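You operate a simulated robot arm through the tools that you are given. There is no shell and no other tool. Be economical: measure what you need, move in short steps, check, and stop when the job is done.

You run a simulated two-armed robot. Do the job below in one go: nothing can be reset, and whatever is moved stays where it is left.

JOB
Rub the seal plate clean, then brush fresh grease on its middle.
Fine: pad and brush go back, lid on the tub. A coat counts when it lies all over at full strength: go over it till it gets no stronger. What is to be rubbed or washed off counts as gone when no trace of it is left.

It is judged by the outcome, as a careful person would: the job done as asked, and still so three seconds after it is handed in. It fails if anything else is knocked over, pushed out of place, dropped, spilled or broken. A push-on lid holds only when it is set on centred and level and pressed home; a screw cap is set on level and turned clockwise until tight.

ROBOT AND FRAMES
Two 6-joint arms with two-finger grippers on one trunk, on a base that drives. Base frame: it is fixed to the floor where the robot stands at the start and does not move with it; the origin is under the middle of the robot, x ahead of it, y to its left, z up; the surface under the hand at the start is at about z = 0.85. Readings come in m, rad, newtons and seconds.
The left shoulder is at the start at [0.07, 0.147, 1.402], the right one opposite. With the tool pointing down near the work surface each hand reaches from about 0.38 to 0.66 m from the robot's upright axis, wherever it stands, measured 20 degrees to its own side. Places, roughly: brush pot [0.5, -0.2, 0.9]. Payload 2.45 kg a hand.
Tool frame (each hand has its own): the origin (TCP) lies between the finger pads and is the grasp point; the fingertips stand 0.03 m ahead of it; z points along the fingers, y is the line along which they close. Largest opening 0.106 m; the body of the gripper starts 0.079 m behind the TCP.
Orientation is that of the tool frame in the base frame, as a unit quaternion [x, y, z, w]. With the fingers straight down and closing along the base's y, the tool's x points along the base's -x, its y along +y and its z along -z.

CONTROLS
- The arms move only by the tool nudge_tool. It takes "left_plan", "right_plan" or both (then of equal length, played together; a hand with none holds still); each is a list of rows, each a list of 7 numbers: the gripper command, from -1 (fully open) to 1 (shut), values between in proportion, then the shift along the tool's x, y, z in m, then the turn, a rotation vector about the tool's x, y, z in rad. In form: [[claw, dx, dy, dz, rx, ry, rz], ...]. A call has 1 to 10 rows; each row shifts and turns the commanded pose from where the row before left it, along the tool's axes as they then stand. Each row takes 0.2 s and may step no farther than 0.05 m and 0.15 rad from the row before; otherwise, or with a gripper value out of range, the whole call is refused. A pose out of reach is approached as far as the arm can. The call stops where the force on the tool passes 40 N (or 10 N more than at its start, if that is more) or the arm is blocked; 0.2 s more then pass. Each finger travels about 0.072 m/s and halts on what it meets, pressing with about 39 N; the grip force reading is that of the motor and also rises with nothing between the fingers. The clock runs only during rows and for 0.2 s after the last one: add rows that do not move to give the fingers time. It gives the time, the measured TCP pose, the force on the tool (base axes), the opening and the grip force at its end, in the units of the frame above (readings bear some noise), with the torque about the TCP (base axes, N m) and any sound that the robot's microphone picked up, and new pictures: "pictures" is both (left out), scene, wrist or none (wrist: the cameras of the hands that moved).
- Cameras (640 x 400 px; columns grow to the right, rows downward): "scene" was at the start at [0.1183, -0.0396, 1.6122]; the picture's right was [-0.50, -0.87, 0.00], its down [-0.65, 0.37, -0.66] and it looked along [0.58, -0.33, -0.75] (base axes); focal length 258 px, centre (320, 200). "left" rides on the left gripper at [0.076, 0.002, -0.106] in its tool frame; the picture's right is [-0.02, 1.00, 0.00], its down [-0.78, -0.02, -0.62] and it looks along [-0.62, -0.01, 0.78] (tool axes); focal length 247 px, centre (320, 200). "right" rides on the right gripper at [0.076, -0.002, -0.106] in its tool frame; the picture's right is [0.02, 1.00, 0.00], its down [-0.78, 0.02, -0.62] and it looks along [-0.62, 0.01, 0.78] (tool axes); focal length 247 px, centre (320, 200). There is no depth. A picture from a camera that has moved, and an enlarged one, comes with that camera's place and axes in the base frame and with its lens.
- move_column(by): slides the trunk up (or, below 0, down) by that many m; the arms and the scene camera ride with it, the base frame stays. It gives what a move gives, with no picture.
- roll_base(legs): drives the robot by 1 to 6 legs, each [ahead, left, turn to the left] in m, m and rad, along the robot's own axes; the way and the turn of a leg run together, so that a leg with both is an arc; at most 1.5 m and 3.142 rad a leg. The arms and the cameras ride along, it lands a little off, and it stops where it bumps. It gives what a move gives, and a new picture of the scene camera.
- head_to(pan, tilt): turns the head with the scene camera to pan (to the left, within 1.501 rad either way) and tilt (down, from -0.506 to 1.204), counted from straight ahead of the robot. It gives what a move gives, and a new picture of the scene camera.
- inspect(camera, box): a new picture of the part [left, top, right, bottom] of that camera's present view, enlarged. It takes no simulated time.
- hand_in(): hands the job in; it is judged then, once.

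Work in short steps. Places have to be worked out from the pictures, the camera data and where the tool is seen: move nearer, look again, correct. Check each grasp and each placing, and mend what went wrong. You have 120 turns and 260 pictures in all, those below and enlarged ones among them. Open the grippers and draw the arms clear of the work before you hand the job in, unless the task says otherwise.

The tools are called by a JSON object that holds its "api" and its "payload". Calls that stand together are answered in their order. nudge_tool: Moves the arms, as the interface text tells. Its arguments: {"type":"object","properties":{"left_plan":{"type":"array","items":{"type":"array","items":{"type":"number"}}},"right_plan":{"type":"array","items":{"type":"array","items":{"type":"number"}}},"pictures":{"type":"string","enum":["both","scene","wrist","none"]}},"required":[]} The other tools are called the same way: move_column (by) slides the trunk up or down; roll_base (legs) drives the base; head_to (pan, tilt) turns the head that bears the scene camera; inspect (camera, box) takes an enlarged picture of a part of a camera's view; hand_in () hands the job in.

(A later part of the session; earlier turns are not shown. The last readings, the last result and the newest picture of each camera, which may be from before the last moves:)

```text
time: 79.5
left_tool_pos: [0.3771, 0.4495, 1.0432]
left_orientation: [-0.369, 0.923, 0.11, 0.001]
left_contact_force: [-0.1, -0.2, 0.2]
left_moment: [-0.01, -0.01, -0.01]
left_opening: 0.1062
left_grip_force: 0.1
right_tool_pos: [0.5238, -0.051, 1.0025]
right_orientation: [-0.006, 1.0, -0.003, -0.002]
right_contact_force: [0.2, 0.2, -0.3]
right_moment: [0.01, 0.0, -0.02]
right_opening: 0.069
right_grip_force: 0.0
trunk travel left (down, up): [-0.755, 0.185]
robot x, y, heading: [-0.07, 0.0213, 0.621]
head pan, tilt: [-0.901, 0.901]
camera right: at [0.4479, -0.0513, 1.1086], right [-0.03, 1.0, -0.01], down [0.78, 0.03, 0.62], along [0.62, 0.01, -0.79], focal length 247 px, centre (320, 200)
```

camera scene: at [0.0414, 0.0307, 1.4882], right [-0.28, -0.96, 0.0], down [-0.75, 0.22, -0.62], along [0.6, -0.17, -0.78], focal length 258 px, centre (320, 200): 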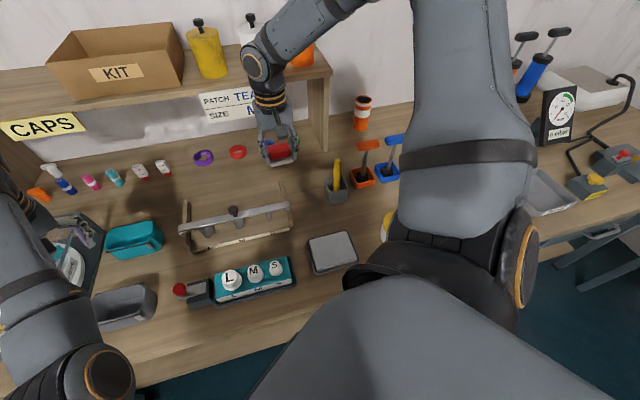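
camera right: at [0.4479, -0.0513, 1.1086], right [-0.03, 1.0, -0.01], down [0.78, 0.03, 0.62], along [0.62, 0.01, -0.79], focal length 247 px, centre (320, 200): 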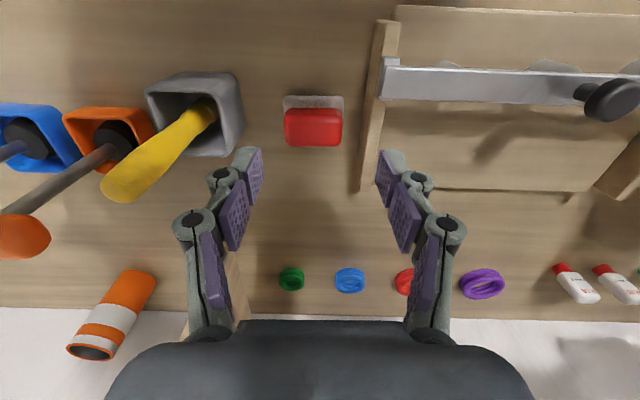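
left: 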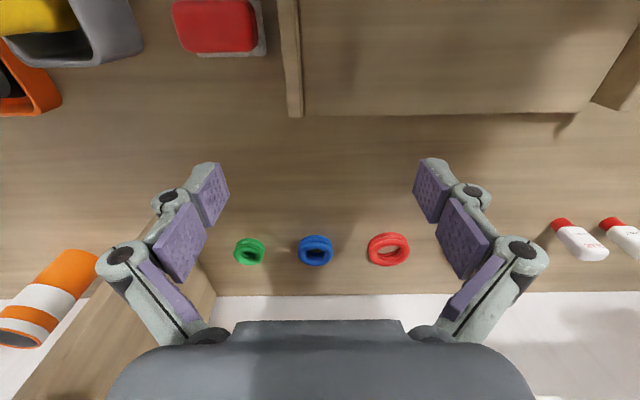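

Pad is back in place. Next the tub: raise the hand and drive the base to about (-0.222,-0.19) so the tub lies in the arm's band.

{"api": "nudge_tool", "payload": {"right_plan": [[-0.5, 0, 0, -0.04, 0, 0, 0], [-0.5, 0.03, 0, -0.03, 0, 0, 0], [-0.5, 0.02, 0, -0.03, 0, 0, 0]], "pictures": "none"}}

{"api": "roll_base", "payload": {"legs": [[-0.248, -0.0855, 0]]}}

{"api": "nudge_tool", "payload": {"right_plan": [[-0.5, 0, 0, 0.01, 0, 0, 0]], "pictures": "wrist"}}

```text
time: 80.3
left_tool_pos: [0.3774, 0.45, 1.044]
left_orientation: [-0.369, 0.923, 0.11, 0.0]
left_contact_force: [0.1, 0.3, 0.4]
left_moment: [0.02, 0.0, -0.02]
left_opening: 0.1059
left_grip_force: 0.1
right_tool_pos: [0.4727, -0.0508, 1.1027]
right_orientation: [-0.006, 1.0, -0.003, -0.002]
right_contact_force: [-0.1, -0.7, -0.3]
right_moment: [0.03, 0.01, 0.02]
right_opening: 0.0795
right_grip_force: 0.0
trunk travel left (down, up): [-0.755, 0.185]
robot x, y, heading: [-0.0691, 0.0312, 0.619]
head pan, tilt: [-0.901, 0.901]
```

```text
time: 82.2
left_tool_pos: [0.2272, 0.2376, 1.0412]
left_orientation: [-0.368, 0.923, 0.108, 0.0]
left_contact_force: [0.3, 0.2, -0.4]
left_moment: [-0.01, 0.02, -0.01]
left_opening: 0.1057
left_grip_force: 0.0
right_tool_pos: [0.3206, -0.264, 1.1031]
right_orientation: [-0.005, 1.0, -0.004, -0.002]
right_contact_force: [0.3, 0.2, 0.0]
right_moment: [-0.02, -0.02, 0.01]
right_opening: 0.0794
right_grip_force: 0.0
trunk travel left (down, up): [-0.755, 0.185]
robot x, y, heading: [-0.2215, -0.1903, 0.622]
head pan, tilt: [-0.901, 0.901]
camera scene: at [-0.1068, -0.1805, 1.4878], right [-0.28, -0.96, 0.0], down [-0.75, 0.22, -0.62], along [0.6, -0.17, -0.78], focal length 258 px, centre (320, 200)
```

scene: 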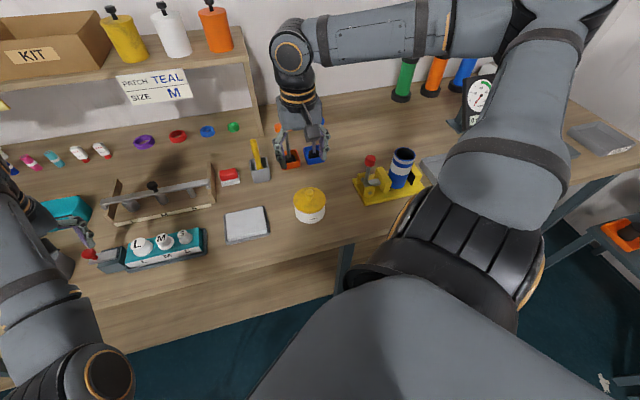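

```text
time: 82.6
left_tool_pos: [0.2269, 0.2374, 1.0437]
left_orientation: [-0.369, 0.923, 0.11, 0.0]
left_contact_force: [0.9, 0.1, 0.5]
left_moment: [-0.04, 0.02, 0.01]
left_opening: 0.1059
left_grip_force: 0.0
right_tool_pos: [0.3202, -0.2647, 1.0913]
right_orientation: [-0.004, 1.0, -0.004, -0.003]
right_contact_force: [-0.2, -0.2, -0.3]
right_moment: [-0.01, 0.02, -0.01]
right_opening: 0.0794
right_grip_force: 0.1
trunk travel left (down, up): [-0.755, 0.185]
robot x, y, heading: [-0.221, -0.1878, 0.619]
head pan, tilt: [-0.901, 0.901]
camera right: at [0.2457, -0.2653, 1.1971], right [-0.03, 1.0, -0.01], down [0.79, 0.03, 0.62], along [0.62, 0.01, -0.79], focal length 247 px, centre (320, 200)
```

right: 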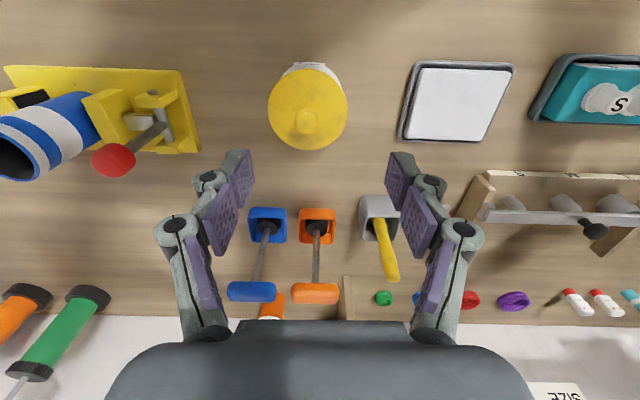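

{"api": "inspect", "payload": {"camera": "scene", "box": [270, 170, 350, 220]}}

{"api": "inspect", "payload": {"camera": "right", "box": [240, 50, 400, 150]}}

```text
8.00 times, centred on (310, 195) of scene
camera zoom: at [-0.1067, -0.181, 1.4879], right [-0.28, -0.96, 0.0], down [-0.75, 0.22, -0.62], along [0.6, -0.17, -0.78], focal length 2067 px, centre (400, 240)
```

zoom: 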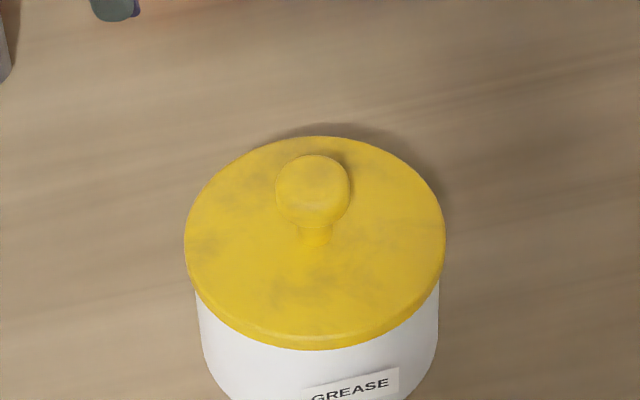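

```text
4.00 times, centred on (320, 100) of right
camera zoom: at [0.2457, -0.2653, 1.1971], right [-0.03, 1.0, -0.01], down [0.79, 0.03, 0.62], along [0.62, 0.01, -0.79], focal length 988 px, centre (320, 600)
```

zoom: 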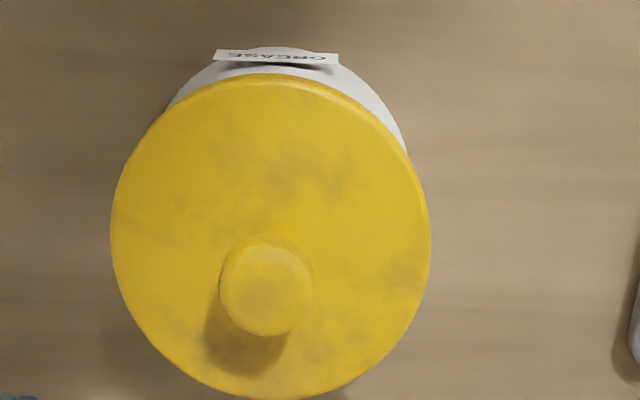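

Triangulated: lid top centre (0.335,-0.277,0.923), knob ~0.025 wide centred near (0.339,-0.279,0.946). I approach over the knob, stop above and check.

{"api": "nudge_tool", "payload": {"right_plan": [[-0.1, -0.01, -0.007, 0.03, 0, 0, 0], [-0.1, -0.008, -0.007, 0.03, 0, 0, 0], [-0.1, 0, 0, 0.02, 0, 0, 0], [-0.1, 0, 0, 0.01, 0, 0, 0]], "pictures": "wrist"}}

```text
time: 83.6
left_tool_pos: [0.227, 0.2359, 1.0445]
left_orientation: [-0.369, 0.923, 0.111, 0.001]
left_contact_force: [0.1, 0.0, -0.4]
left_moment: [0.0, 0.01, 0.01]
left_opening: 0.1062
left_grip_force: 0.0
right_tool_pos: [0.3399, -0.279, 1.002]
right_orientation: [-0.006, 1.0, -0.004, -0.002]
right_contact_force: [-0.2, 0.4, -0.4]
right_moment: [0.0, 0.0, 0.01]
right_opening: 0.0582
right_grip_force: 0.0
trunk travel left (down, up): [-0.755, 0.185]
robot x, y, heading: [-0.2241, -0.1923, 0.623]
head pan, tilt: [-0.901, 0.901]
camera right: at [0.2638, -0.2804, 1.1073], right [-0.03, 1.0, -0.01], down [0.79, 0.03, 0.62], along [0.62, 0.01, -0.79], focal length 247 px, centre (320, 200)
```

right: 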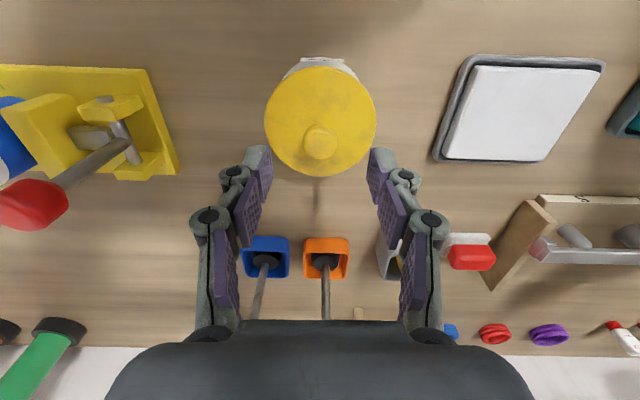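

Aligned over the knob. Descend to z≈0.957 and close.

{"api": "nudge_tool", "payload": {"right_plan": [[0.1, 0.001, -0.001, 0.02, 0, 0, 0], [0.1, 0, 0, 0.015, 0, 0, 0], [0.1, 0, 0, 0.009, 0, 0, 0], [0.1, 0, 0, 0, 0, 0, 0]], "pictures": "wrist"}}

```text
time: 84.6
left_tool_pos: [0.2267, 0.2364, 1.0432]
left_orientation: [-0.368, 0.923, 0.11, 0.001]
left_contact_force: [0.2, -1.3, -0.2]
left_moment: [0.03, 0.01, -0.04]
left_opening: 0.1057
left_grip_force: 0.1
right_tool_pos: [0.3365, -0.2822, 0.9584]
right_orientation: [-0.005, 1.0, -0.003, -0.002]
right_contact_force: [-0.5, 0.8, -0.2]
right_moment: [0.02, 0.01, 0.0]
right_opening: 0.0478
right_grip_force: 0.0
trunk travel left (down, up): [-0.755, 0.185]
robot x, y, heading: [-0.2234, -0.1888, 0.618]
head pan, tilt: [-0.901, 0.901]
camera right: at [0.2617, -0.2823, 1.0635], right [-0.03, 1.0, -0.01], down [0.79, 0.03, 0.62], along [0.62, 0.01, -0.79], focal length 247 px, centre (320, 200)
```

right: 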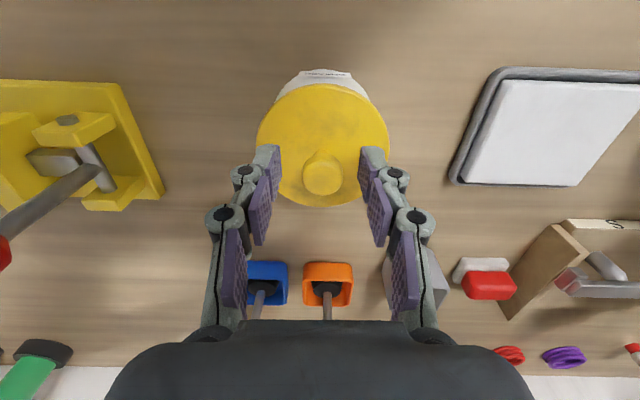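

Well centred. Close on the knob.

{"api": "nudge_tool", "payload": {"right_plan": [[0.5, 0, 0, 0, 0, 0, 0], [1, 0, 0, 0, 0, 0, 0], [1, 0, 0, 0, 0, 0, 0]], "pictures": "none"}}

{"api": "nudge_tool", "payload": {"right_plan": [[1, 0, 0, -0.004, 0, 0, 0], [1, 0, 0, -0.006, 0, 0, 0], [1, 0, 0, -0.01, 0, 0, 0], [1, 0, 0, -0.02, 0, 0, 0]], "pictures": "wrist"}}

```text
time: 85.4
left_tool_pos: [0.2267, 0.2367, 1.0422]
left_orientation: [-0.368, 0.923, 0.11, 0.0]
left_contact_force: [0.0, -0.6, -0.5]
left_moment: [0.02, -0.01, 0.02]
left_opening: 0.106
left_grip_force: 0.1
right_tool_pos: [0.3366, -0.2813, 0.958]
right_orientation: [-0.005, 1.0, -0.004, -0.001]
right_contact_force: [0.4, -0.5, -0.1]
right_moment: [0.0, -0.01, -0.01]
right_opening: 0.0236
right_grip_force: 39.2
trunk travel left (down, up): [-0.755, 0.185]
robot x, y, heading: [-0.2186, -0.1906, 0.619]
head pan, tilt: [-0.901, 0.901]
heard: snap
```

```text
time: 86.4
left_tool_pos: [0.2264, 0.2364, 1.0437]
left_orientation: [-0.368, 0.923, 0.11, 0.0]
left_contact_force: [-1.1, -0.5, -1.0]
left_moment: [0.02, -0.01, 0.0]
left_opening: 0.1058
left_grip_force: 0.1
right_tool_pos: [0.337, -0.2806, 0.9993]
right_orientation: [-0.004, 1.0, -0.003, -0.002]
right_contact_force: [-0.6, -0.5, -0.3]
right_moment: [-0.01, -0.03, 0.03]
right_opening: 0.0238
right_grip_force: 39.2
trunk travel left (down, up): [-0.755, 0.185]
robot x, y, heading: [-0.2244, -0.1917, 0.621]
head pan, tilt: [-0.901, 0.901]
camera right: at [0.2618, -0.282, 1.1045], right [-0.03, 1.0, -0.01], down [0.78, 0.03, 0.62], along [0.62, 0.01, -0.79], focal length 247 px, centre (320, 200)
```

right: 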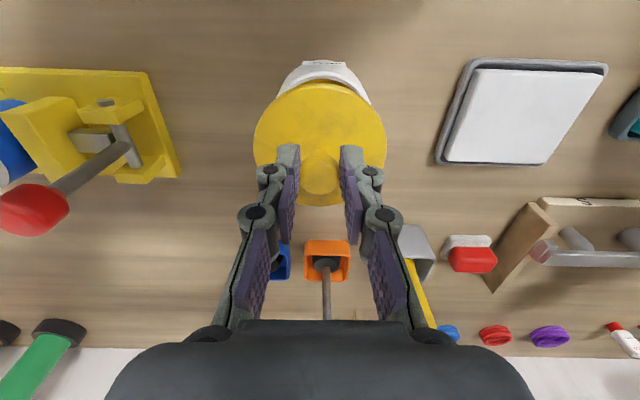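

The lid snapped free and is lifted. I set it down on the clear table area beyond the tub at about (0.45,-0.285).

{"api": "nudge_tool", "payload": {"right_plan": [[1, -0.03, 0, -0.01, 0, 0, 0], [1, -0.04, 0, 0, 0, 0, 0], [1, -0.04, -0.003, 0, 0, 0, 0], [1, 0, 0, 0.03, 0, 0, 0], [1, 0, 0, 0.03, 0, 0, 0], [1, 0, 0, 0.02, 0, 0, 0]], "pictures": "both"}}

```text
time: 87.8
left_tool_pos: [0.2271, 0.2364, 1.0424]
left_orientation: [-0.367, 0.924, 0.11, 0.0]
left_contact_force: [0.6, -0.6, 0.2]
left_moment: [-0.01, -0.02, -0.02]
left_opening: 0.1062
left_grip_force: 0.0
right_tool_pos: [0.4461, -0.2827, 0.9266]
right_orientation: [-0.005, 1.0, -0.004, -0.002]
right_contact_force: [1.5, 0.3, -0.6]
right_moment: [-0.02, 0.0, 0.0]
right_opening: 0.0235
right_grip_force: 38.6
trunk travel left (down, up): [-0.755, 0.185]
robot x, y, heading: [-0.2186, -0.1916, 0.623]
head pan, tilt: [-0.901, 0.901]
camera scene: at [-0.1068, -0.1813, 1.4879], right [-0.28, -0.96, 0.0], down [-0.75, 0.22, -0.62], along [0.6, -0.17, -0.78], focal length 258 px, centre (320, 200)
camera right: at [0.371, -0.2828, 1.0326], right [-0.03, 1.0, -0.01], down [0.79, 0.03, 0.62], along [0.62, 0.01, -0.79], focal length 247 px, centre (320, 200)
```

scene: 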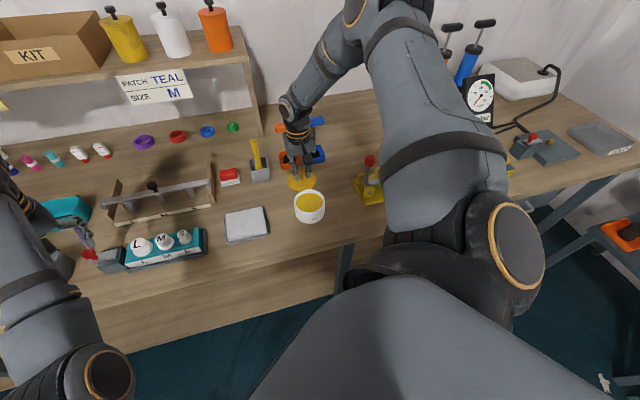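
right: 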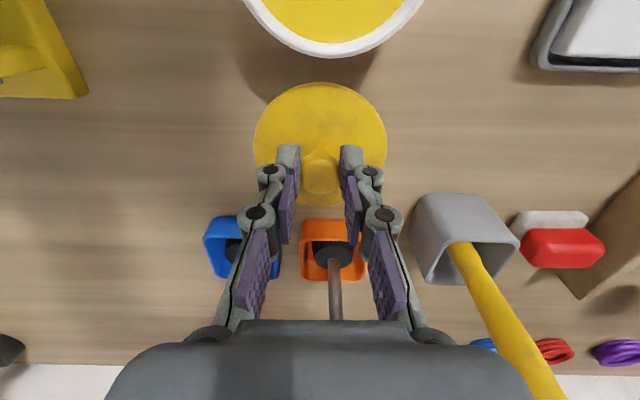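

Clear spot. Lower in small steps until contact.

{"api": "nudge_tool", "payload": {"right_plan": [[1, 0, 0, 0.01, 0, 0, 0], [1, 0, 0, 0.006, 0, 0, 0], [1, 0, 0, 0.004, 0, 0, 0], [1, 0, 0, 0, 0, 0, 0]], "pictures": "none"}}

```text
time: 88.8
left_tool_pos: [0.2266, 0.2364, 1.0433]
left_orientation: [-0.368, 0.923, 0.11, -0.001]
left_contact_force: [-0.2, 0.6, 0.3]
left_moment: [-0.02, 0.0, -0.02]
left_opening: 0.1059
left_grip_force: 0.1
right_tool_pos: [0.4467, -0.2829, 0.9078]
right_orientation: [-0.004, 1.0, -0.003, -0.001]
right_contact_force: [-0.2, -0.1, -0.3]
right_moment: [0.01, 0.01, 0.01]
right_opening: 0.0234
right_grip_force: 39.3
trunk travel left (down, up): [-0.755, 0.185]
robot x, y, heading: [-0.2215, -0.1886, 0.619]
head pan, tilt: [-0.901, 0.901]
```

{"api": "nudge_tool", "payload": {"right_plan": [[1, 0, 0, 0.003, 0, 0, 0], [1, 0, 0, 0.003, 0, 0, 0], [1, 0, 0, 0.002, 0, 0, 0], [1, 0, 0, 0, 0, 0, 0]], "pictures": "wrist"}}

```text
time: 89.8
left_tool_pos: [0.2228, 0.2374, 1.046]
left_orientation: [-0.37, 0.923, 0.11, 0.002]
left_contact_force: [-0.3, -0.4, -0.1]
left_moment: [0.0, -0.04, 0.01]
left_opening: 0.1058
left_grip_force: 0.1
right_tool_pos: [0.4453, -0.2822, 0.9062]
right_orientation: [-0.004, 1.0, -0.003, 0.004]
right_contact_force: [-6.5, -1.2, 21.4]
right_moment: [-0.09, 0.59, 0.04]
right_opening: 0.0235
right_grip_force: 38.8
trunk travel left (down, up): [-0.755, 0.185]
robot x, y, heading: [-0.2235, -0.1941, 0.621]
head pan, tilt: [-0.901, 0.901]
stopped in row 4 (right hand): the force on the tool passed its limit at 41 N (the readings are from after the stop); the commanded pose is now the measured one
camera right: at [0.3698, -0.2835, 1.0107], right [-0.03, 1.0, -0.01], down [0.78, 0.03, 0.63], along [0.63, 0.01, -0.78], focal length 247 px, centre (320, 200)
```

right: 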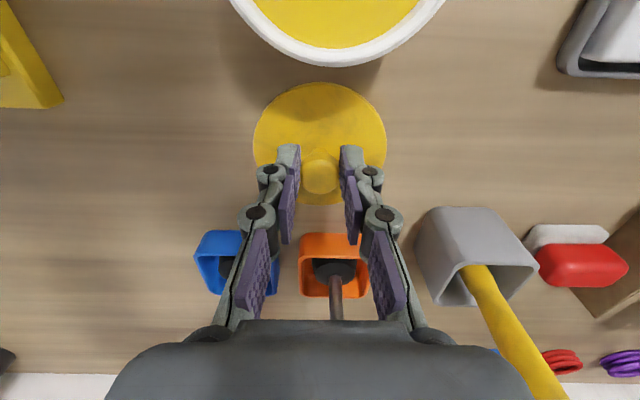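

The lid sits on the table. Release and rise.

{"api": "nudge_tool", "payload": {"right_plan": [[1, 0, 0, -0.001, 0, 0, 0], [0.2, 0, 0, 0, 0, 0, 0], [0.1, 0, 0, 0, 0, 0, 0], [0.1, 0, 0, -0.03, 0, 0, 0], [0, 0, 0, -0.04, 0, 0, 0], [0, 0.01, 0, -0.04, 0, 0, 0], [0, 0.02, 0, -0.04, 0, 0, 0], [0, 0.02, 0, -0.03, 0, 0, 0]], "pictures": "wrist"}}

{"api": "inspect", "payload": {"camera": "scene", "box": [210, 120, 370, 220]}}

```text
time: 91.6
left_tool_pos: [0.2264, 0.2365, 1.0443]
left_orientation: [-0.368, 0.923, 0.11, 0.001]
left_contact_force: [-0.3, 0.5, -0.3]
left_moment: [-0.01, 0.0, 0.0]
left_opening: 0.1062
left_grip_force: 0.1
right_tool_pos: [0.3995, -0.2845, 1.0836]
right_orientation: [-0.005, 1.0, -0.002, 0.003]
right_contact_force: [-0.9, 0.0, 0.2]
right_moment: [0.01, -0.04, 0.0]
right_opening: 0.0529
right_grip_force: 0.0
trunk travel left (down, up): [-0.755, 0.185]
robot x, y, heading: [-0.2221, -0.1903, 0.62]
head pan, tilt: [-0.901, 0.901]
camera right: at [0.3233, -0.2847, 1.1881], right [-0.03, 1.0, -0.01], down [0.78, 0.03, 0.63], along [0.62, 0.01, -0.78], focal length 247 px, centre (320, 200)
```

right: 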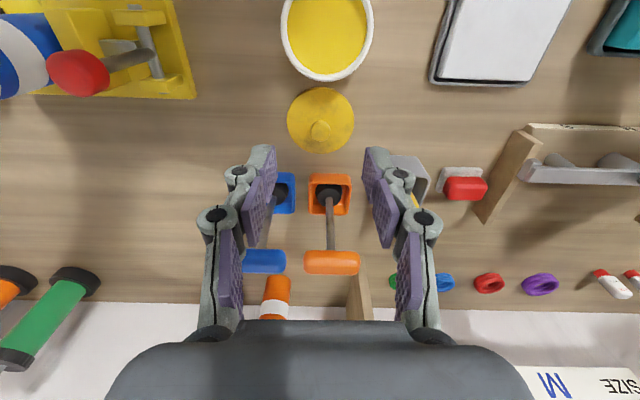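

```text
4.00 times, centred on (290, 170) of scene
camera zoom: at [-0.1093, -0.1828, 1.488], right [-0.28, -0.96, 0.0], down [-0.75, 0.22, -0.62], along [0.6, -0.17, -0.78], focal length 1033 px, centre (440, 320)
```

zoom: 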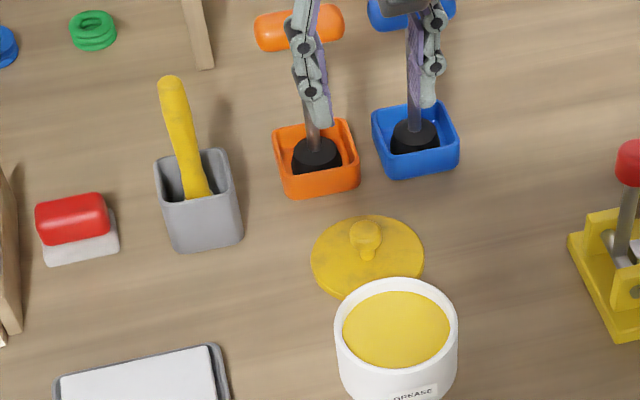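

Next the brush. I retract and raise the hand, then drive the base to about (-0.052,-0.086).

{"api": "nudge_tool", "payload": {"right_plan": [[0, 0.03, 0, -0.02, 0, 0, 0], [0, 0.03, 0, -0.02, 0, 0, 0], [0, 0.03, 0, -0.02, 0, 0, 0], [0, 0.01, 0, 0, 0, 0, 0]], "pictures": "none"}}

{"api": "roll_base", "payload": {"legs": [[0.199, -0.014, 0]]}}

{"api": "nudge_tool", "payload": {"right_plan": [[0, 0, 0, 0.01, 0, 0, 0]], "pictures": "wrist"}}

```text
time: 92.6
left_tool_pos: [0.2264, 0.2363, 1.0437]
left_orientation: [-0.369, 0.923, 0.109, 0.0]
left_contact_force: [-0.5, 0.8, 0.4]
left_moment: [0.04, -0.03, -0.01]
left_opening: 0.1061
left_grip_force: 0.1
right_tool_pos: [0.2964, -0.2672, 1.1464]
right_orientation: [-0.004, 1.0, -0.004, 0.003]
right_contact_force: [-0.8, 0.0, 0.5]
right_moment: [0.02, -0.05, 0.01]
right_opening: 0.0531
right_grip_force: 0.0
right hand out of reach, approached as far as the arm can: row 3
trunk travel left (down, up): [-0.755, 0.185]
robot x, y, heading: [-0.2219, -0.1913, 0.618]
head pan, tilt: [-0.901, 0.901]
```

```text
time: 94.2
left_tool_pos: [0.3978, 0.3409, 1.0446]
left_orientation: [-0.367, 0.924, 0.11, 0.001]
left_contact_force: [0.6, 0.3, 0.6]
left_moment: [-0.01, -0.01, -0.03]
left_opening: 0.1063
left_grip_force: 0.0
right_tool_pos: [0.4676, -0.165, 1.1454]
right_orientation: [-0.006, 1.0, -0.003, 0.002]
right_contact_force: [0.7, 0.7, 0.6]
right_moment: [0.01, -0.02, 0.0]
right_opening: 0.0529
right_grip_force: 0.0
trunk travel left (down, up): [-0.755, 0.185]
robot x, y, heading: [-0.0469, -0.0836, 0.617]
head pan, tilt: [-0.901, 0.901]
camera scene: at [0.0623, -0.0778, 1.4881], right [-0.28, -0.96, 0.0], down [-0.75, 0.22, -0.62], along [0.6, -0.17, -0.78], focal length 258 px, centre (320, 200)
```

scene: 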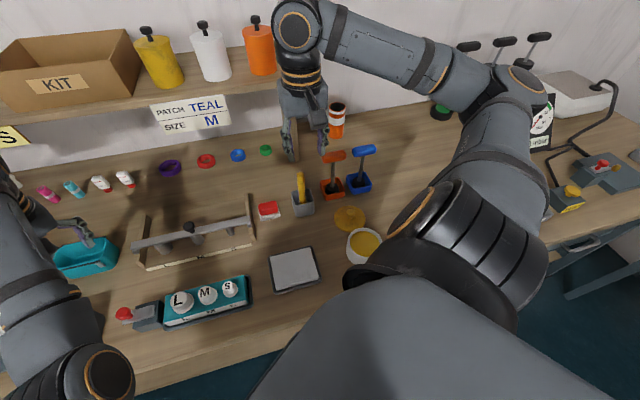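

```text
time: 94.6
left_tool_pos: [0.3981, 0.3407, 1.0443]
left_orientation: [-0.368, 0.923, 0.11, 0.001]
left_contact_force: [-0.8, 0.4, 0.5]
left_moment: [-0.01, -0.02, -0.04]
left_opening: 0.106
left_grip_force: 0.0
right_tool_pos: [0.4677, -0.163, 1.1352]
right_orientation: [-0.005, 1.0, -0.003, 0.002]
right_contact_force: [0.2, -0.1, -0.6]
right_moment: [0.02, 0.0, 0.01]
right_opening: 0.0527
right_grip_force: 0.1
trunk travel left (down, up): [-0.755, 0.185]
robot x, y, heading: [-0.0483, -0.0857, 0.619]
head pan, tilt: [-0.901, 0.901]
camera right: at [0.3922, -0.1638, 1.2404], right [-0.03, 1.0, -0.01], down [0.78, 0.03, 0.62], along [0.62, 0.01, -0.78], focal length 247 px, centre (320, 200)
```

right: 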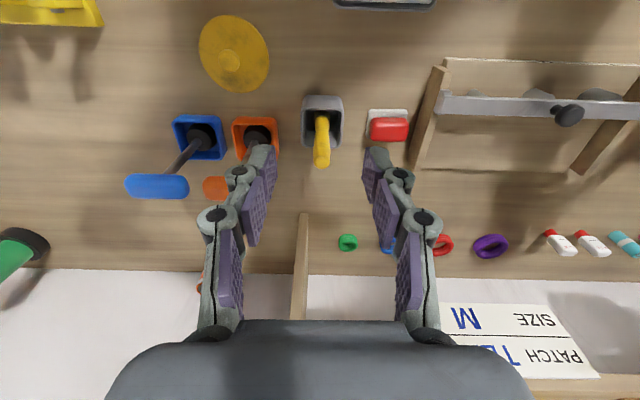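

{"api": "inspect", "payload": {"camera": "right", "box": [280, 80, 376, 180]}}

{"api": "inspect", "payload": {"camera": "scene", "box": [264, 160, 344, 220]}}

```text
4.00 times, centred on (328, 130) of right
camera zoom: at [0.3922, -0.1638, 1.2404], right [-0.03, 1.0, -0.01], down [0.78, 0.03, 0.62], along [0.62, 0.01, -0.78], focal length 988 px, centre (288, 480)
```

zoom: 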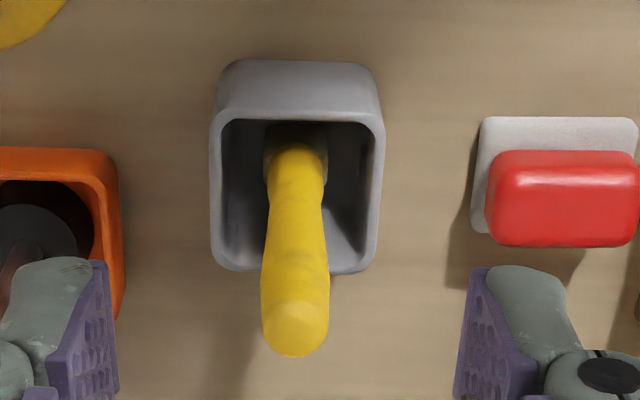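

```text
6.67 times, centred on (304, 190) of scene
camera zoom: at [0.0626, -0.0777, 1.4881], right [-0.28, -0.96, 0.0], down [-0.75, 0.22, -0.62], along [0.6, -0.17, -0.78], focal length 1722 px, centre (427, 267)
```

zoom: 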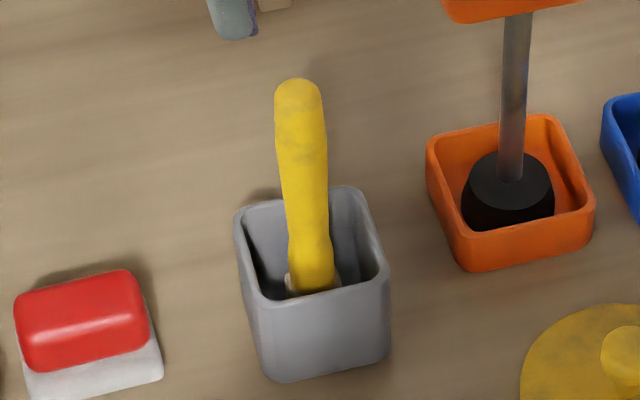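

The brush handle is nearly vertical: from (0.515,-0.160,0.91) to its top (0.522,-0.159,1.014), about 18 mm thick. I come over it and descend with the fingers straddling it.

{"api": "nudge_tool", "payload": {"right_plan": [[0, -0.026, 0.001, 0, 0, 0, 0], [0, -0.026, 0.001, 0, 0, 0, 0], [0, 0, 0, 0.03, 0, 0, 0], [0, 0, 0, 0.03, 0, 0, 0], [0, 0, 0, 0, 0, 0, 0]], "pictures": "wrist"}}

```text
time: 95.8
left_tool_pos: [0.3987, 0.3401, 1.0442]
left_orientation: [-0.368, 0.923, 0.111, 0.0]
left_contact_force: [0.0, -0.5, -0.2]
left_moment: [0.01, 0.0, -0.01]
left_opening: 0.106
left_grip_force: 0.1
right_tool_pos: [0.5123, -0.1752, 1.0703]
right_orientation: [-0.005, 1.0, -0.003, 0.003]
right_contact_force: [-0.4, -0.1, 0.6]
right_moment: [-0.01, -0.02, -0.01]
right_opening: 0.053
right_grip_force: 0.1
right hand out of reach, approached as far as the arm can: row 1, 2
trunk travel left (down, up): [-0.755, 0.185]
robot x, y, heading: [-0.053, -0.084, 0.618]
head pan, tilt: [-0.901, 0.901]
camera right: at [0.437, -0.1773, 1.1751], right [-0.03, 1.0, -0.01], down [0.78, 0.03, 0.62], along [0.62, 0.01, -0.78], focal length 247 px, centre (320, 200)
```

right: 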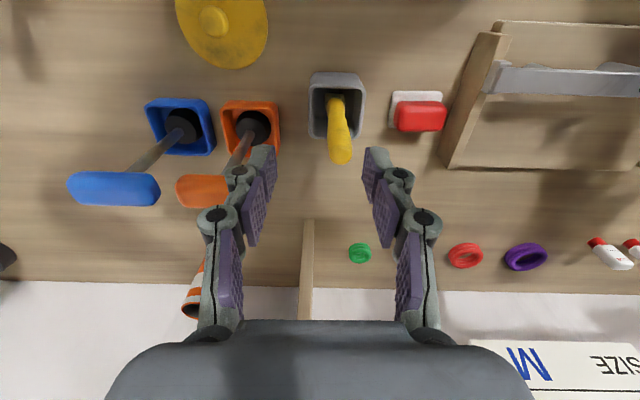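

I'm at the band's left limit again; a small base turn of +0.08 rad fixes that (hand is well above the handles).

{"api": "nudge_tool", "payload": {"right_plan": [[0, 0, -0.01, -0.03, 0, 0, 0], [0, 0, -0.02, 0, 0, 0, 0]], "pictures": "none"}}

{"api": "roll_base", "payload": {"legs": [[0, 0, 0.08]]}}

{"api": "nudge_tool", "payload": {"right_plan": [[0, -0.004, 0, 0.005, 0, 0, 0.08], [0, 0, 0, 0.005, 0, 0, 0], [0, 0, 0, 0, 0, 0, 0]], "pictures": "wrist"}}

```text
time: 96.4
left_tool_pos: [0.3978, 0.3411, 1.0428]
left_orientation: [-0.368, 0.923, 0.111, 0.001]
left_contact_force: [-0.2, -0.3, 0.9]
left_moment: [0.03, -0.01, -0.01]
left_opening: 0.1058
left_grip_force: 0.0
right_tool_pos: [0.5106, -0.1804, 1.1039]
right_orientation: [-0.005, 1.0, -0.003, 0.002]
right_contact_force: [-0.4, -0.5, -0.5]
right_moment: [0.01, 0.0, 0.0]
right_opening: 0.0528
right_grip_force: 0.0
right hand out of reach, approached as far as the arm can: row 1, 2
trunk travel left (down, up): [-0.755, 0.185]
robot x, y, heading: [-0.0506, -0.0855, 0.616]
head pan, tilt: [-0.901, 0.901]
```

```text
time: 97.3
left_tool_pos: [0.3642, 0.3752, 1.0442]
left_orientation: [-0.405, 0.908, 0.11, -0.004]
left_contact_force: [-0.1, 1.0, 0.5]
left_moment: [0.04, 0.01, 0.01]
left_opening: 0.1063
left_grip_force: 0.1
right_tool_pos: [0.5173, -0.1373, 1.1033]
right_orientation: [-0.046, 0.999, -0.003, 0.001]
right_contact_force: [-0.2, -0.7, -0.2]
right_moment: [0.01, 0.0, 0.0]
right_opening: 0.0533
right_grip_force: 0.1
trunk travel left (down, up): [-0.755, 0.185]
robot x, y, heading: [-0.0477, -0.0839, 0.699]
head pan, tilt: [-0.901, 0.901]
camera scene: at [0.0635, -0.0698, 1.4879], right [-0.2, -0.98, 0.0], down [-0.77, 0.16, -0.62], along [0.61, -0.12, -0.78], focal length 258 px, centre (320, 200)
```

scene: 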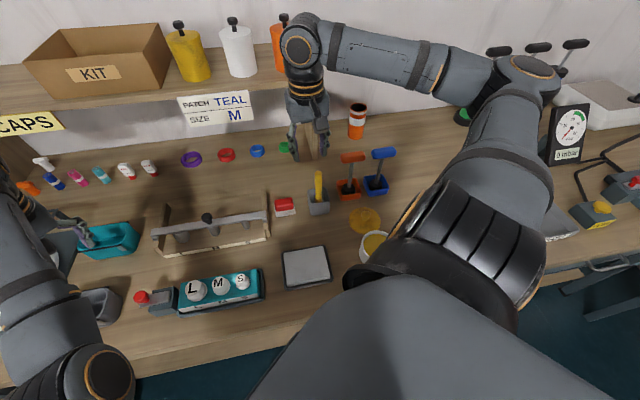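

```text
time: 98.1
left_tool_pos: [0.3622, 0.3763, 1.044]
left_orientation: [-0.405, 0.908, 0.111, -0.003]
left_contact_force: [-0.5, -0.3, -0.9]
left_moment: [-0.01, -0.01, 0.01]
left_opening: 0.1059
left_grip_force: 0.1
right_tool_pos: [0.5213, -0.1357, 1.0934]
right_orientation: [-0.005, 1.0, -0.003, 0.002]
right_contact_force: [0.7, 0.2, 0.4]
right_moment: [0.0, -0.02, -0.01]
right_opening: 0.0529
right_grip_force: 0.1
trunk travel left (down, up): [-0.755, 0.185]
robot x, y, heading: [-0.0488, -0.0816, 0.701]
head pan, tilt: [-0.901, 0.901]
camera right: at [0.4443, -0.136, 1.1981], right [-0.03, 1.0, -0.01], down [0.78, 0.03, 0.62], along [0.62, 0.01, -0.78], focal length 247 px, centre (320, 200)
```

right: 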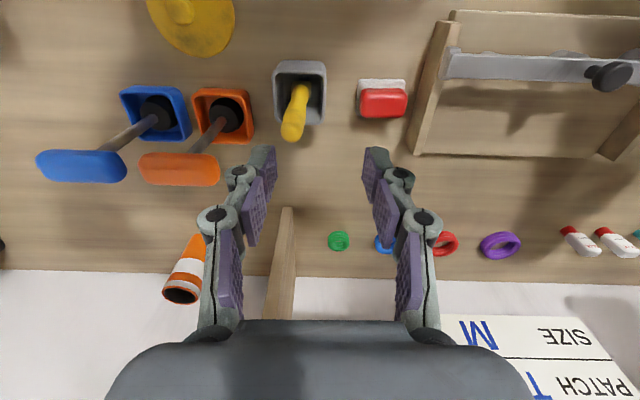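

Handle top confirmed at (0.522,-0.157). I align and descend in steps.

{"api": "nudge_tool", "payload": {"right_plan": [[0, 0, -0.021, 0, 0, 0, 0], [0, 0, 0, 0.03, 0, 0, 0], [0, 0, 0, 0.02, 0, 0, 0], [0, 0, 0, 0, 0, 0, 0]], "pictures": "wrist"}}

```text
time: 99.1
left_tool_pos: [0.3637, 0.3755, 1.0438]
left_orientation: [-0.405, 0.908, 0.11, -0.004]
left_contact_force: [0.0, -0.4, 0.2]
left_moment: [-0.02, 0.01, 0.03]
left_opening: 0.1059
left_grip_force: 0.0
right_tool_pos: [0.5209, -0.1347, 1.0433]
right_orientation: [-0.005, 1.0, -0.003, 0.001]
right_contact_force: [0.1, 0.7, 0.0]
right_moment: [0.0, -0.01, -0.03]
right_opening: 0.0529
right_grip_force: 0.1
right hand out of reach, approached as far as the arm can: row 1
trunk travel left (down, up): [-0.755, 0.185]
robot x, y, heading: [-0.0499, -0.0899, 0.702]
head pan, tilt: [-0.901, 0.901]
camera right: at [0.4453, -0.135, 1.1477], right [-0.03, 1.0, -0.01], down [0.78, 0.03, 0.62], along [0.62, 0.01, -0.78], focal length 247 px, centre (320, 200)
```

right: 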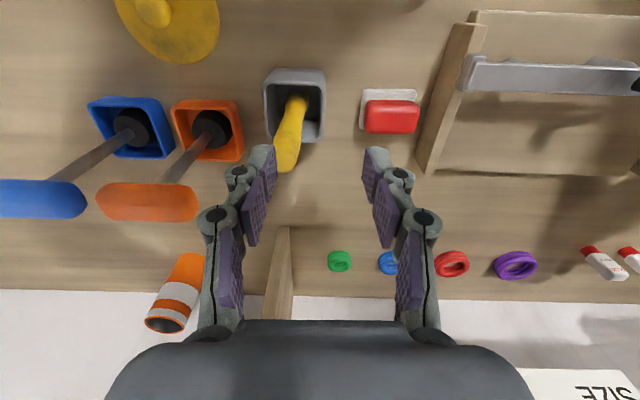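

Fitting all limit points shows the arm's usable band in the robot's frame; the best spot is about (0.43,-0.38) from the robot axis. I raise and shift the base so the brush lies there: base to (-0.056,-0.144) at heading 0.70.

{"api": "nudge_tool", "payload": {"right_plan": [[0, 0, 0, -0.04, 0, 0, 0], [0, 0, 0, -0.03, 0, 0, 0]], "pictures": "none"}}

{"api": "roll_base", "payload": {"legs": [[-0.044, -0.0414, 0]]}}

{"api": "nudge_tool", "payload": {"right_plan": [[0, 0, 0.02, 0, 0, 0, 0], [0, 0, 0.015, 0, 0, 0, 0], [0, 0, 0, 0, 0, 0, 0]], "pictures": "wrist"}}

```text
time: 99.7
left_tool_pos: [0.3628, 0.3761, 1.0434]
left_orientation: [-0.405, 0.908, 0.11, -0.004]
left_contact_force: [-0.9, -0.3, 0.2]
left_moment: [0.02, -0.05, 0.01]
left_opening: 0.1058
left_grip_force: 0.1
right_tool_pos: [0.5184, -0.1341, 1.1124]
right_orientation: [-0.005, 1.0, -0.004, 0.003]
right_contact_force: [0.8, 0.6, -0.8]
right_moment: [-0.01, 0.04, -0.01]
right_opening: 0.0529
right_grip_force: 0.0
trunk travel left (down, up): [-0.755, 0.185]
robot x, y, heading: [-0.053, -0.0861, 0.694]
head pan, tilt: [-0.901, 0.901]
```

```text
time: 100.6
left_tool_pos: [0.356, 0.3205, 1.0401]
left_orientation: [-0.405, 0.908, 0.109, -0.005]
left_contact_force: [-0.1, 0.5, 0.8]
left_moment: [-0.02, 0.02, 0.01]
left_opening: 0.1059
left_grip_force: 0.0
right_tool_pos: [0.5131, -0.1904, 1.112]
right_orientation: [-0.005, 1.0, -0.005, 0.002]
right_contact_force: [1.1, 0.9, 0.5]
right_moment: [-0.02, 0.01, -0.01]
right_opening: 0.0529
right_grip_force: 0.1
trunk travel left (down, up): [-0.755, 0.185]
robot x, y, heading: [-0.0553, -0.1451, 0.699]
head pan, tilt: [-0.901, 0.901]
camera scene: at [0.0568, -0.1228, 1.4878], right [-0.2, -0.98, 0.0], down [-0.77, 0.15, -0.62], along [0.61, -0.13, -0.78], focal length 258 px, centre (320, 200)
```

scene: 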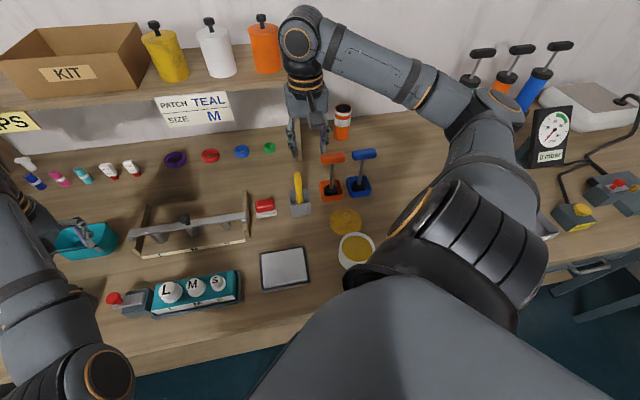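

```text
time: 101.4
left_tool_pos: [0.356, 0.315, 1.0423]
left_orientation: [-0.405, 0.908, 0.111, -0.004]
left_contact_force: [-0.2, -0.3, -0.2]
left_moment: [0.03, -0.03, -0.01]
left_opening: 0.106
left_grip_force: 0.1
right_tool_pos: [0.5024, -0.1801, 1.1036]
right_orientation: [-0.006, 1.0, -0.002, 0.003]
right_contact_force: [-0.3, -0.6, 0.6]
right_moment: [0.01, 0.01, 0.0]
right_opening: 0.0531
right_grip_force: 0.1
right hand out of reach, approached as far as the arm can: row 1, 2
trunk travel left (down, up): [-0.755, 0.185]
robot x, y, heading: [-0.0583, -0.1443, 0.699]
head pan, tilt: [-0.901, 0.901]
camera right: at [0.426, -0.1816, 1.2091], right [-0.03, 1.0, 0.0], down [0.78, 0.03, 0.63], along [0.62, 0.02, -0.78], focal length 247 px, centre (320, 200)
```

right: 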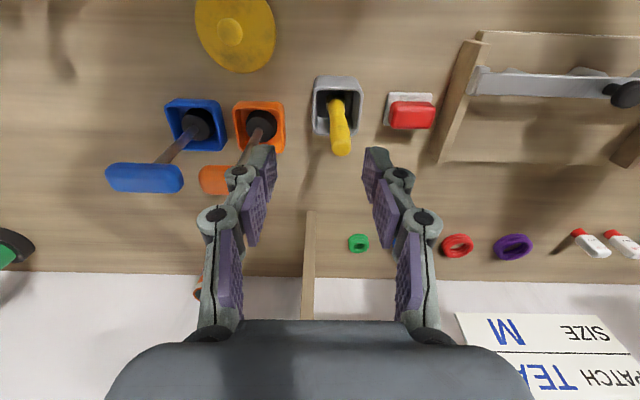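

Higher hand positions narrow the band, so I raise the trunk back by 0.12 (which makes the same heights lower relative to the shoulder) and then come down.

{"api": "move_column", "payload": {"by": 0.12}}

{"api": "nudge_tool", "payload": {"right_plan": [[0, 0, 0, 0.04, 0, 0, 0], [0, 0, 0, 0.04, 0, 0, 0], [0, -0.008, 0.008, 0.03, 0, 0, 0], [0, -0.008, 0.008, 0.01, 0, 0, 0], [0, 0, 0.006, 0, 0, 0, 0], [0, 0, 0, 0, 0, 0, 0]], "pictures": "wrist"}}

```text
time: 102.9
left_tool_pos: [0.3551, 0.3168, 1.1633]
left_orientation: [-0.405, 0.908, 0.11, -0.004]
left_contact_force: [0.3, -0.1, -0.4]
left_moment: [-0.02, 0.02, 0.01]
left_opening: 0.1062
left_grip_force: 0.1
right_tool_pos: [0.5018, -0.1783, 1.2238]
right_orientation: [-0.006, 1.0, -0.003, 0.003]
right_contact_force: [0.0, -0.9, 0.4]
right_moment: [0.02, 0.0, -0.02]
right_opening: 0.0528
right_grip_force: 0.2
trunk travel left (down, up): [-0.875, 0.065]
robot x, y, heading: [-0.0543, -0.1471, 0.695]
head pan, tilt: [-0.901, 0.901]
```

```text
time: 104.3
left_tool_pos: [0.356, 0.3159, 1.1638]
left_orientation: [-0.405, 0.908, 0.11, -0.004]
left_contact_force: [-0.1, 0.0, 0.4]
left_moment: [0.01, 0.0, -0.03]
left_opening: 0.1059
left_grip_force: 0.1
right_tool_pos: [0.5194, -0.1565, 1.1048]
right_orientation: [-0.005, 1.0, -0.003, 0.001]
right_contact_force: [-0.2, -0.5, 0.1]
right_moment: [0.02, -0.05, -0.03]
right_opening: 0.0531
right_grip_force: 0.1
trunk travel left (down, up): [-0.875, 0.065]
robot x, y, heading: [-0.0588, -0.1514, 0.7]
head pan, tilt: [-0.901, 0.901]
camera right: at [0.4428, -0.158, 1.2097], right [-0.03, 1.0, 0.0], down [0.78, 0.03, 0.62], along [0.62, 0.02, -0.78], focal length 247 px, centre (320, 200)
```

right: 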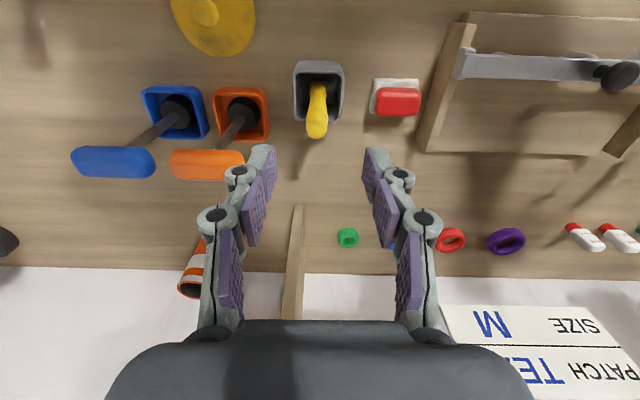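

Free again. Handle top at (0.523,-0.159); align by a few mm and descend.

{"api": "nudge_tool", "payload": {"right_plan": [[0, -0.002, -0.002, 0.03, 0, 0, 0], [0, 0, 0, 0.03, 0, 0, 0], [0, 0, 0, 0.02, 0, 0, 0], [0, 0, 0, 0, 0, 0, 0]], "pictures": "wrist"}}

```text
time: 105.3
left_tool_pos: [0.3561, 0.3155, 1.1628]
left_orientation: [-0.405, 0.908, 0.111, -0.004]
left_contact_force: [0.1, 0.0, 0.0]
left_moment: [-0.01, -0.02, 0.01]
left_opening: 0.1062
left_grip_force: 0.1
right_tool_pos: [0.5211, -0.1593, 1.0257]
right_orientation: [-0.005, 1.0, -0.003, 0.003]
right_contact_force: [1.2, 0.0, -0.2]
right_moment: [-0.01, -0.01, 0.0]
right_opening: 0.0531
right_grip_force: 0.0
trunk travel left (down, up): [-0.875, 0.065]
robot x, y, heading: [-0.0569, -0.1464, 0.702]
head pan, tilt: [-0.901, 0.901]
camera right: at [0.4452, -0.161, 1.1297], right [-0.03, 1.0, 0.0], down [0.78, 0.03, 0.63], along [0.63, 0.02, -0.78], focal length 247 px, centre (320, 200)
```

right: 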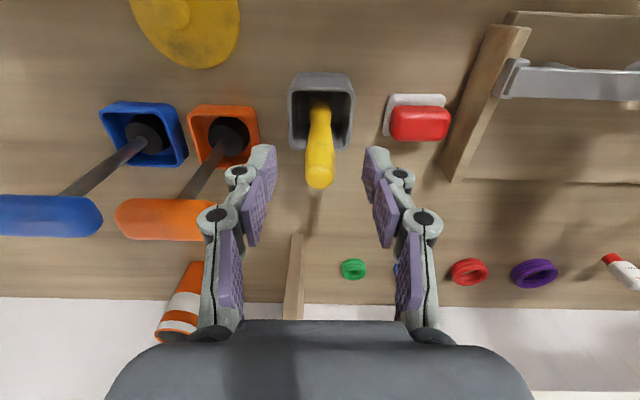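

{"api": "nudge_tool", "payload": {"right_plan": [[0, 0.001, 0, 0.025, 0, 0, 0], [0, 0, 0, 0.022, 0, 0, 0], [0.4, 0, 0, 0, 0, 0, 0], [1, 0, 0, 0, 0, 0, 0], [1, 0, 0, 0, 0, 0, 0]], "pictures": "wrist"}}

```text
time: 106.5
left_tool_pos: [0.3565, 0.317, 1.1627]
left_orientation: [-0.405, 0.907, 0.111, -0.004]
left_contact_force: [0.1, 0.5, 0.6]
left_moment: [-0.02, 0.01, -0.01]
left_opening: 0.1058
left_grip_force: 0.0
right_tool_pos: [0.5214, -0.1597, 0.9779]
right_orientation: [-0.005, 1.0, -0.003, 0.001]
right_contact_force: [0.8, -0.6, -0.1]
right_moment: [0.0, 0.01, 0.01]
right_opening: 0.0182
right_grip_force: 38.9
trunk travel left (down, up): [-0.875, 0.065]
robot x, y, heading: [-0.0573, -0.1434, 0.699]
head pan, tilt: [-0.901, 0.901]
camera right: at [0.4451, -0.1617, 1.0831], right [-0.03, 1.0, 0.0], down [0.78, 0.03, 0.62], along [0.62, 0.02, -0.78], focal length 247 px, centre (320, 200)
```

right: 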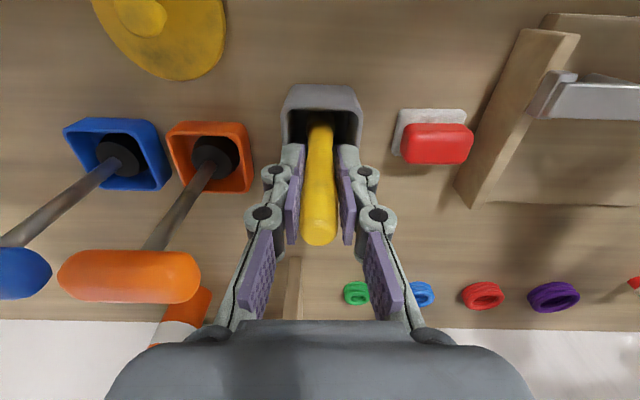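

Gripped (home TCP 0.521,-0.160,0.978). Lift straight up out of the pot.

{"api": "nudge_tool", "payload": {"right_plan": [[1, 0, 0, -0.02, 0, 0, 0], [1, 0, 0, -0.03, 0, 0, 0], [1, 0, 0, -0.03, 0, 0, 0], [1, 0, 0, -0.03, 0, 0, 0], [1, 0, 0, -0.03, 0, 0, 0]], "pictures": "both"}}

```text
time: 107.7
left_tool_pos: [0.3552, 0.3166, 1.1623]
left_orientation: [-0.405, 0.908, 0.11, -0.004]
left_contact_force: [-0.4, 0.8, -0.5]
left_moment: [0.0, 0.0, -0.02]
left_opening: 0.1061
left_grip_force: 0.2
right_tool_pos: [0.519, -0.1596, 1.1163]
right_orientation: [-0.006, 1.0, -0.003, 0.002]
right_contact_force: [-1.1, 0.3, -0.7]
right_moment: [-0.03, -0.01, 0.01]
right_opening: 0.0183
right_grip_force: 38.9
trunk travel left (down, up): [-0.875, 0.065]
robot x, y, heading: [-0.0569, -0.1507, 0.698]
head pan, tilt: [-0.901, 0.901]
camera scene: at [0.0561, -0.1276, 1.6079], right [-0.2, -0.98, 0.0], down [-0.77, 0.16, -0.62], along [0.61, -0.12, -0.78], focal length 258 px, centre (320, 200)
camera right: at [0.4434, -0.1608, 1.2214], right [-0.03, 1.0, -0.01], down [0.78, 0.03, 0.62], along [0.62, 0.02, -0.78], focal length 247 px, centre (320, 200)
```

scene: 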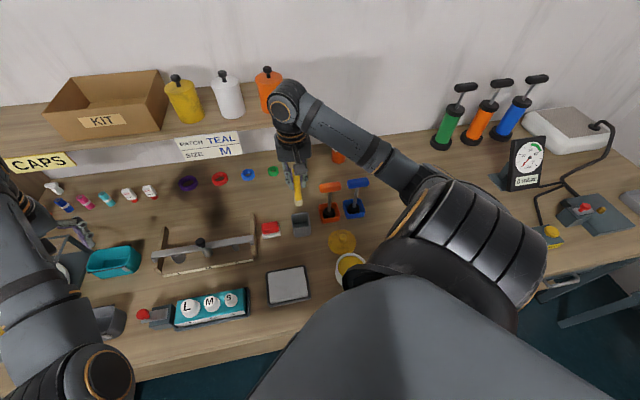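
right: 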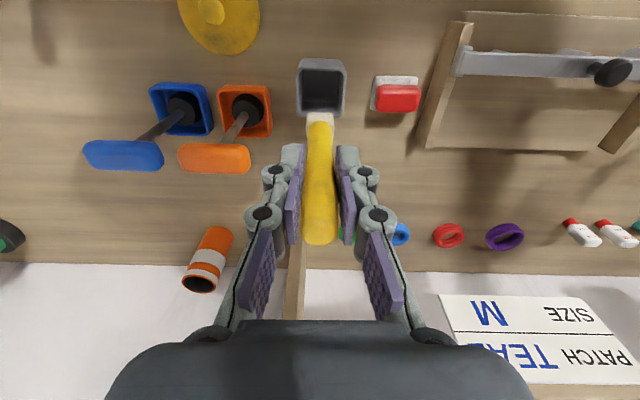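

Brush is out and held. I look closely at its bristles to know the tip offset.

{"api": "inspect", "payload": {"camera": "right", "box": [270, 50, 370, 150]}}

{"api": "inspect", "payload": {"camera": "scene", "box": [270, 150, 334, 240]}}

```text
4.00 times, centred on (320, 100) of right
camera zoom: at [0.4434, -0.1608, 1.2214], right [-0.03, 1.0, -0.01], down [0.78, 0.03, 0.62], along [0.62, 0.02, -0.78], focal length 988 px, centre (320, 600)
```

zoom: 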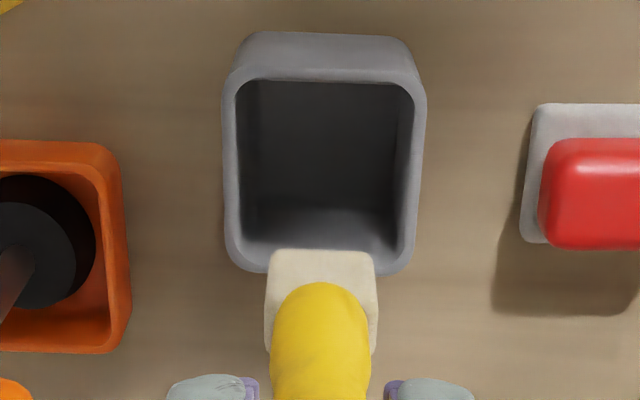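

```text
4.44 times, centred on (302, 195) of scene
camera zoom: at [0.0561, -0.1276, 1.6079], right [-0.2, -0.98, 0.0], down [-0.77, 0.16, -0.62], along [0.61, -0.12, -0.78], focal length 1148 px, centre (400, 222)
```

zoom: 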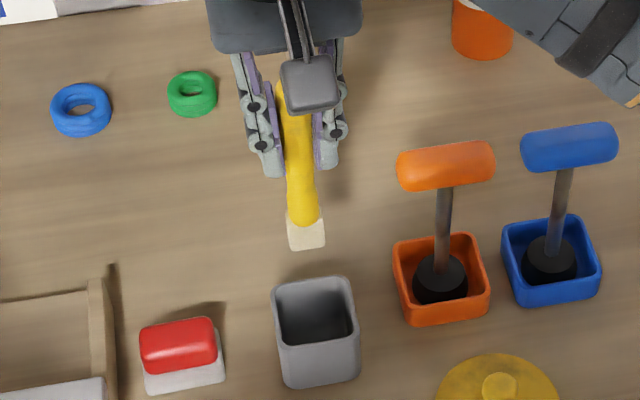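

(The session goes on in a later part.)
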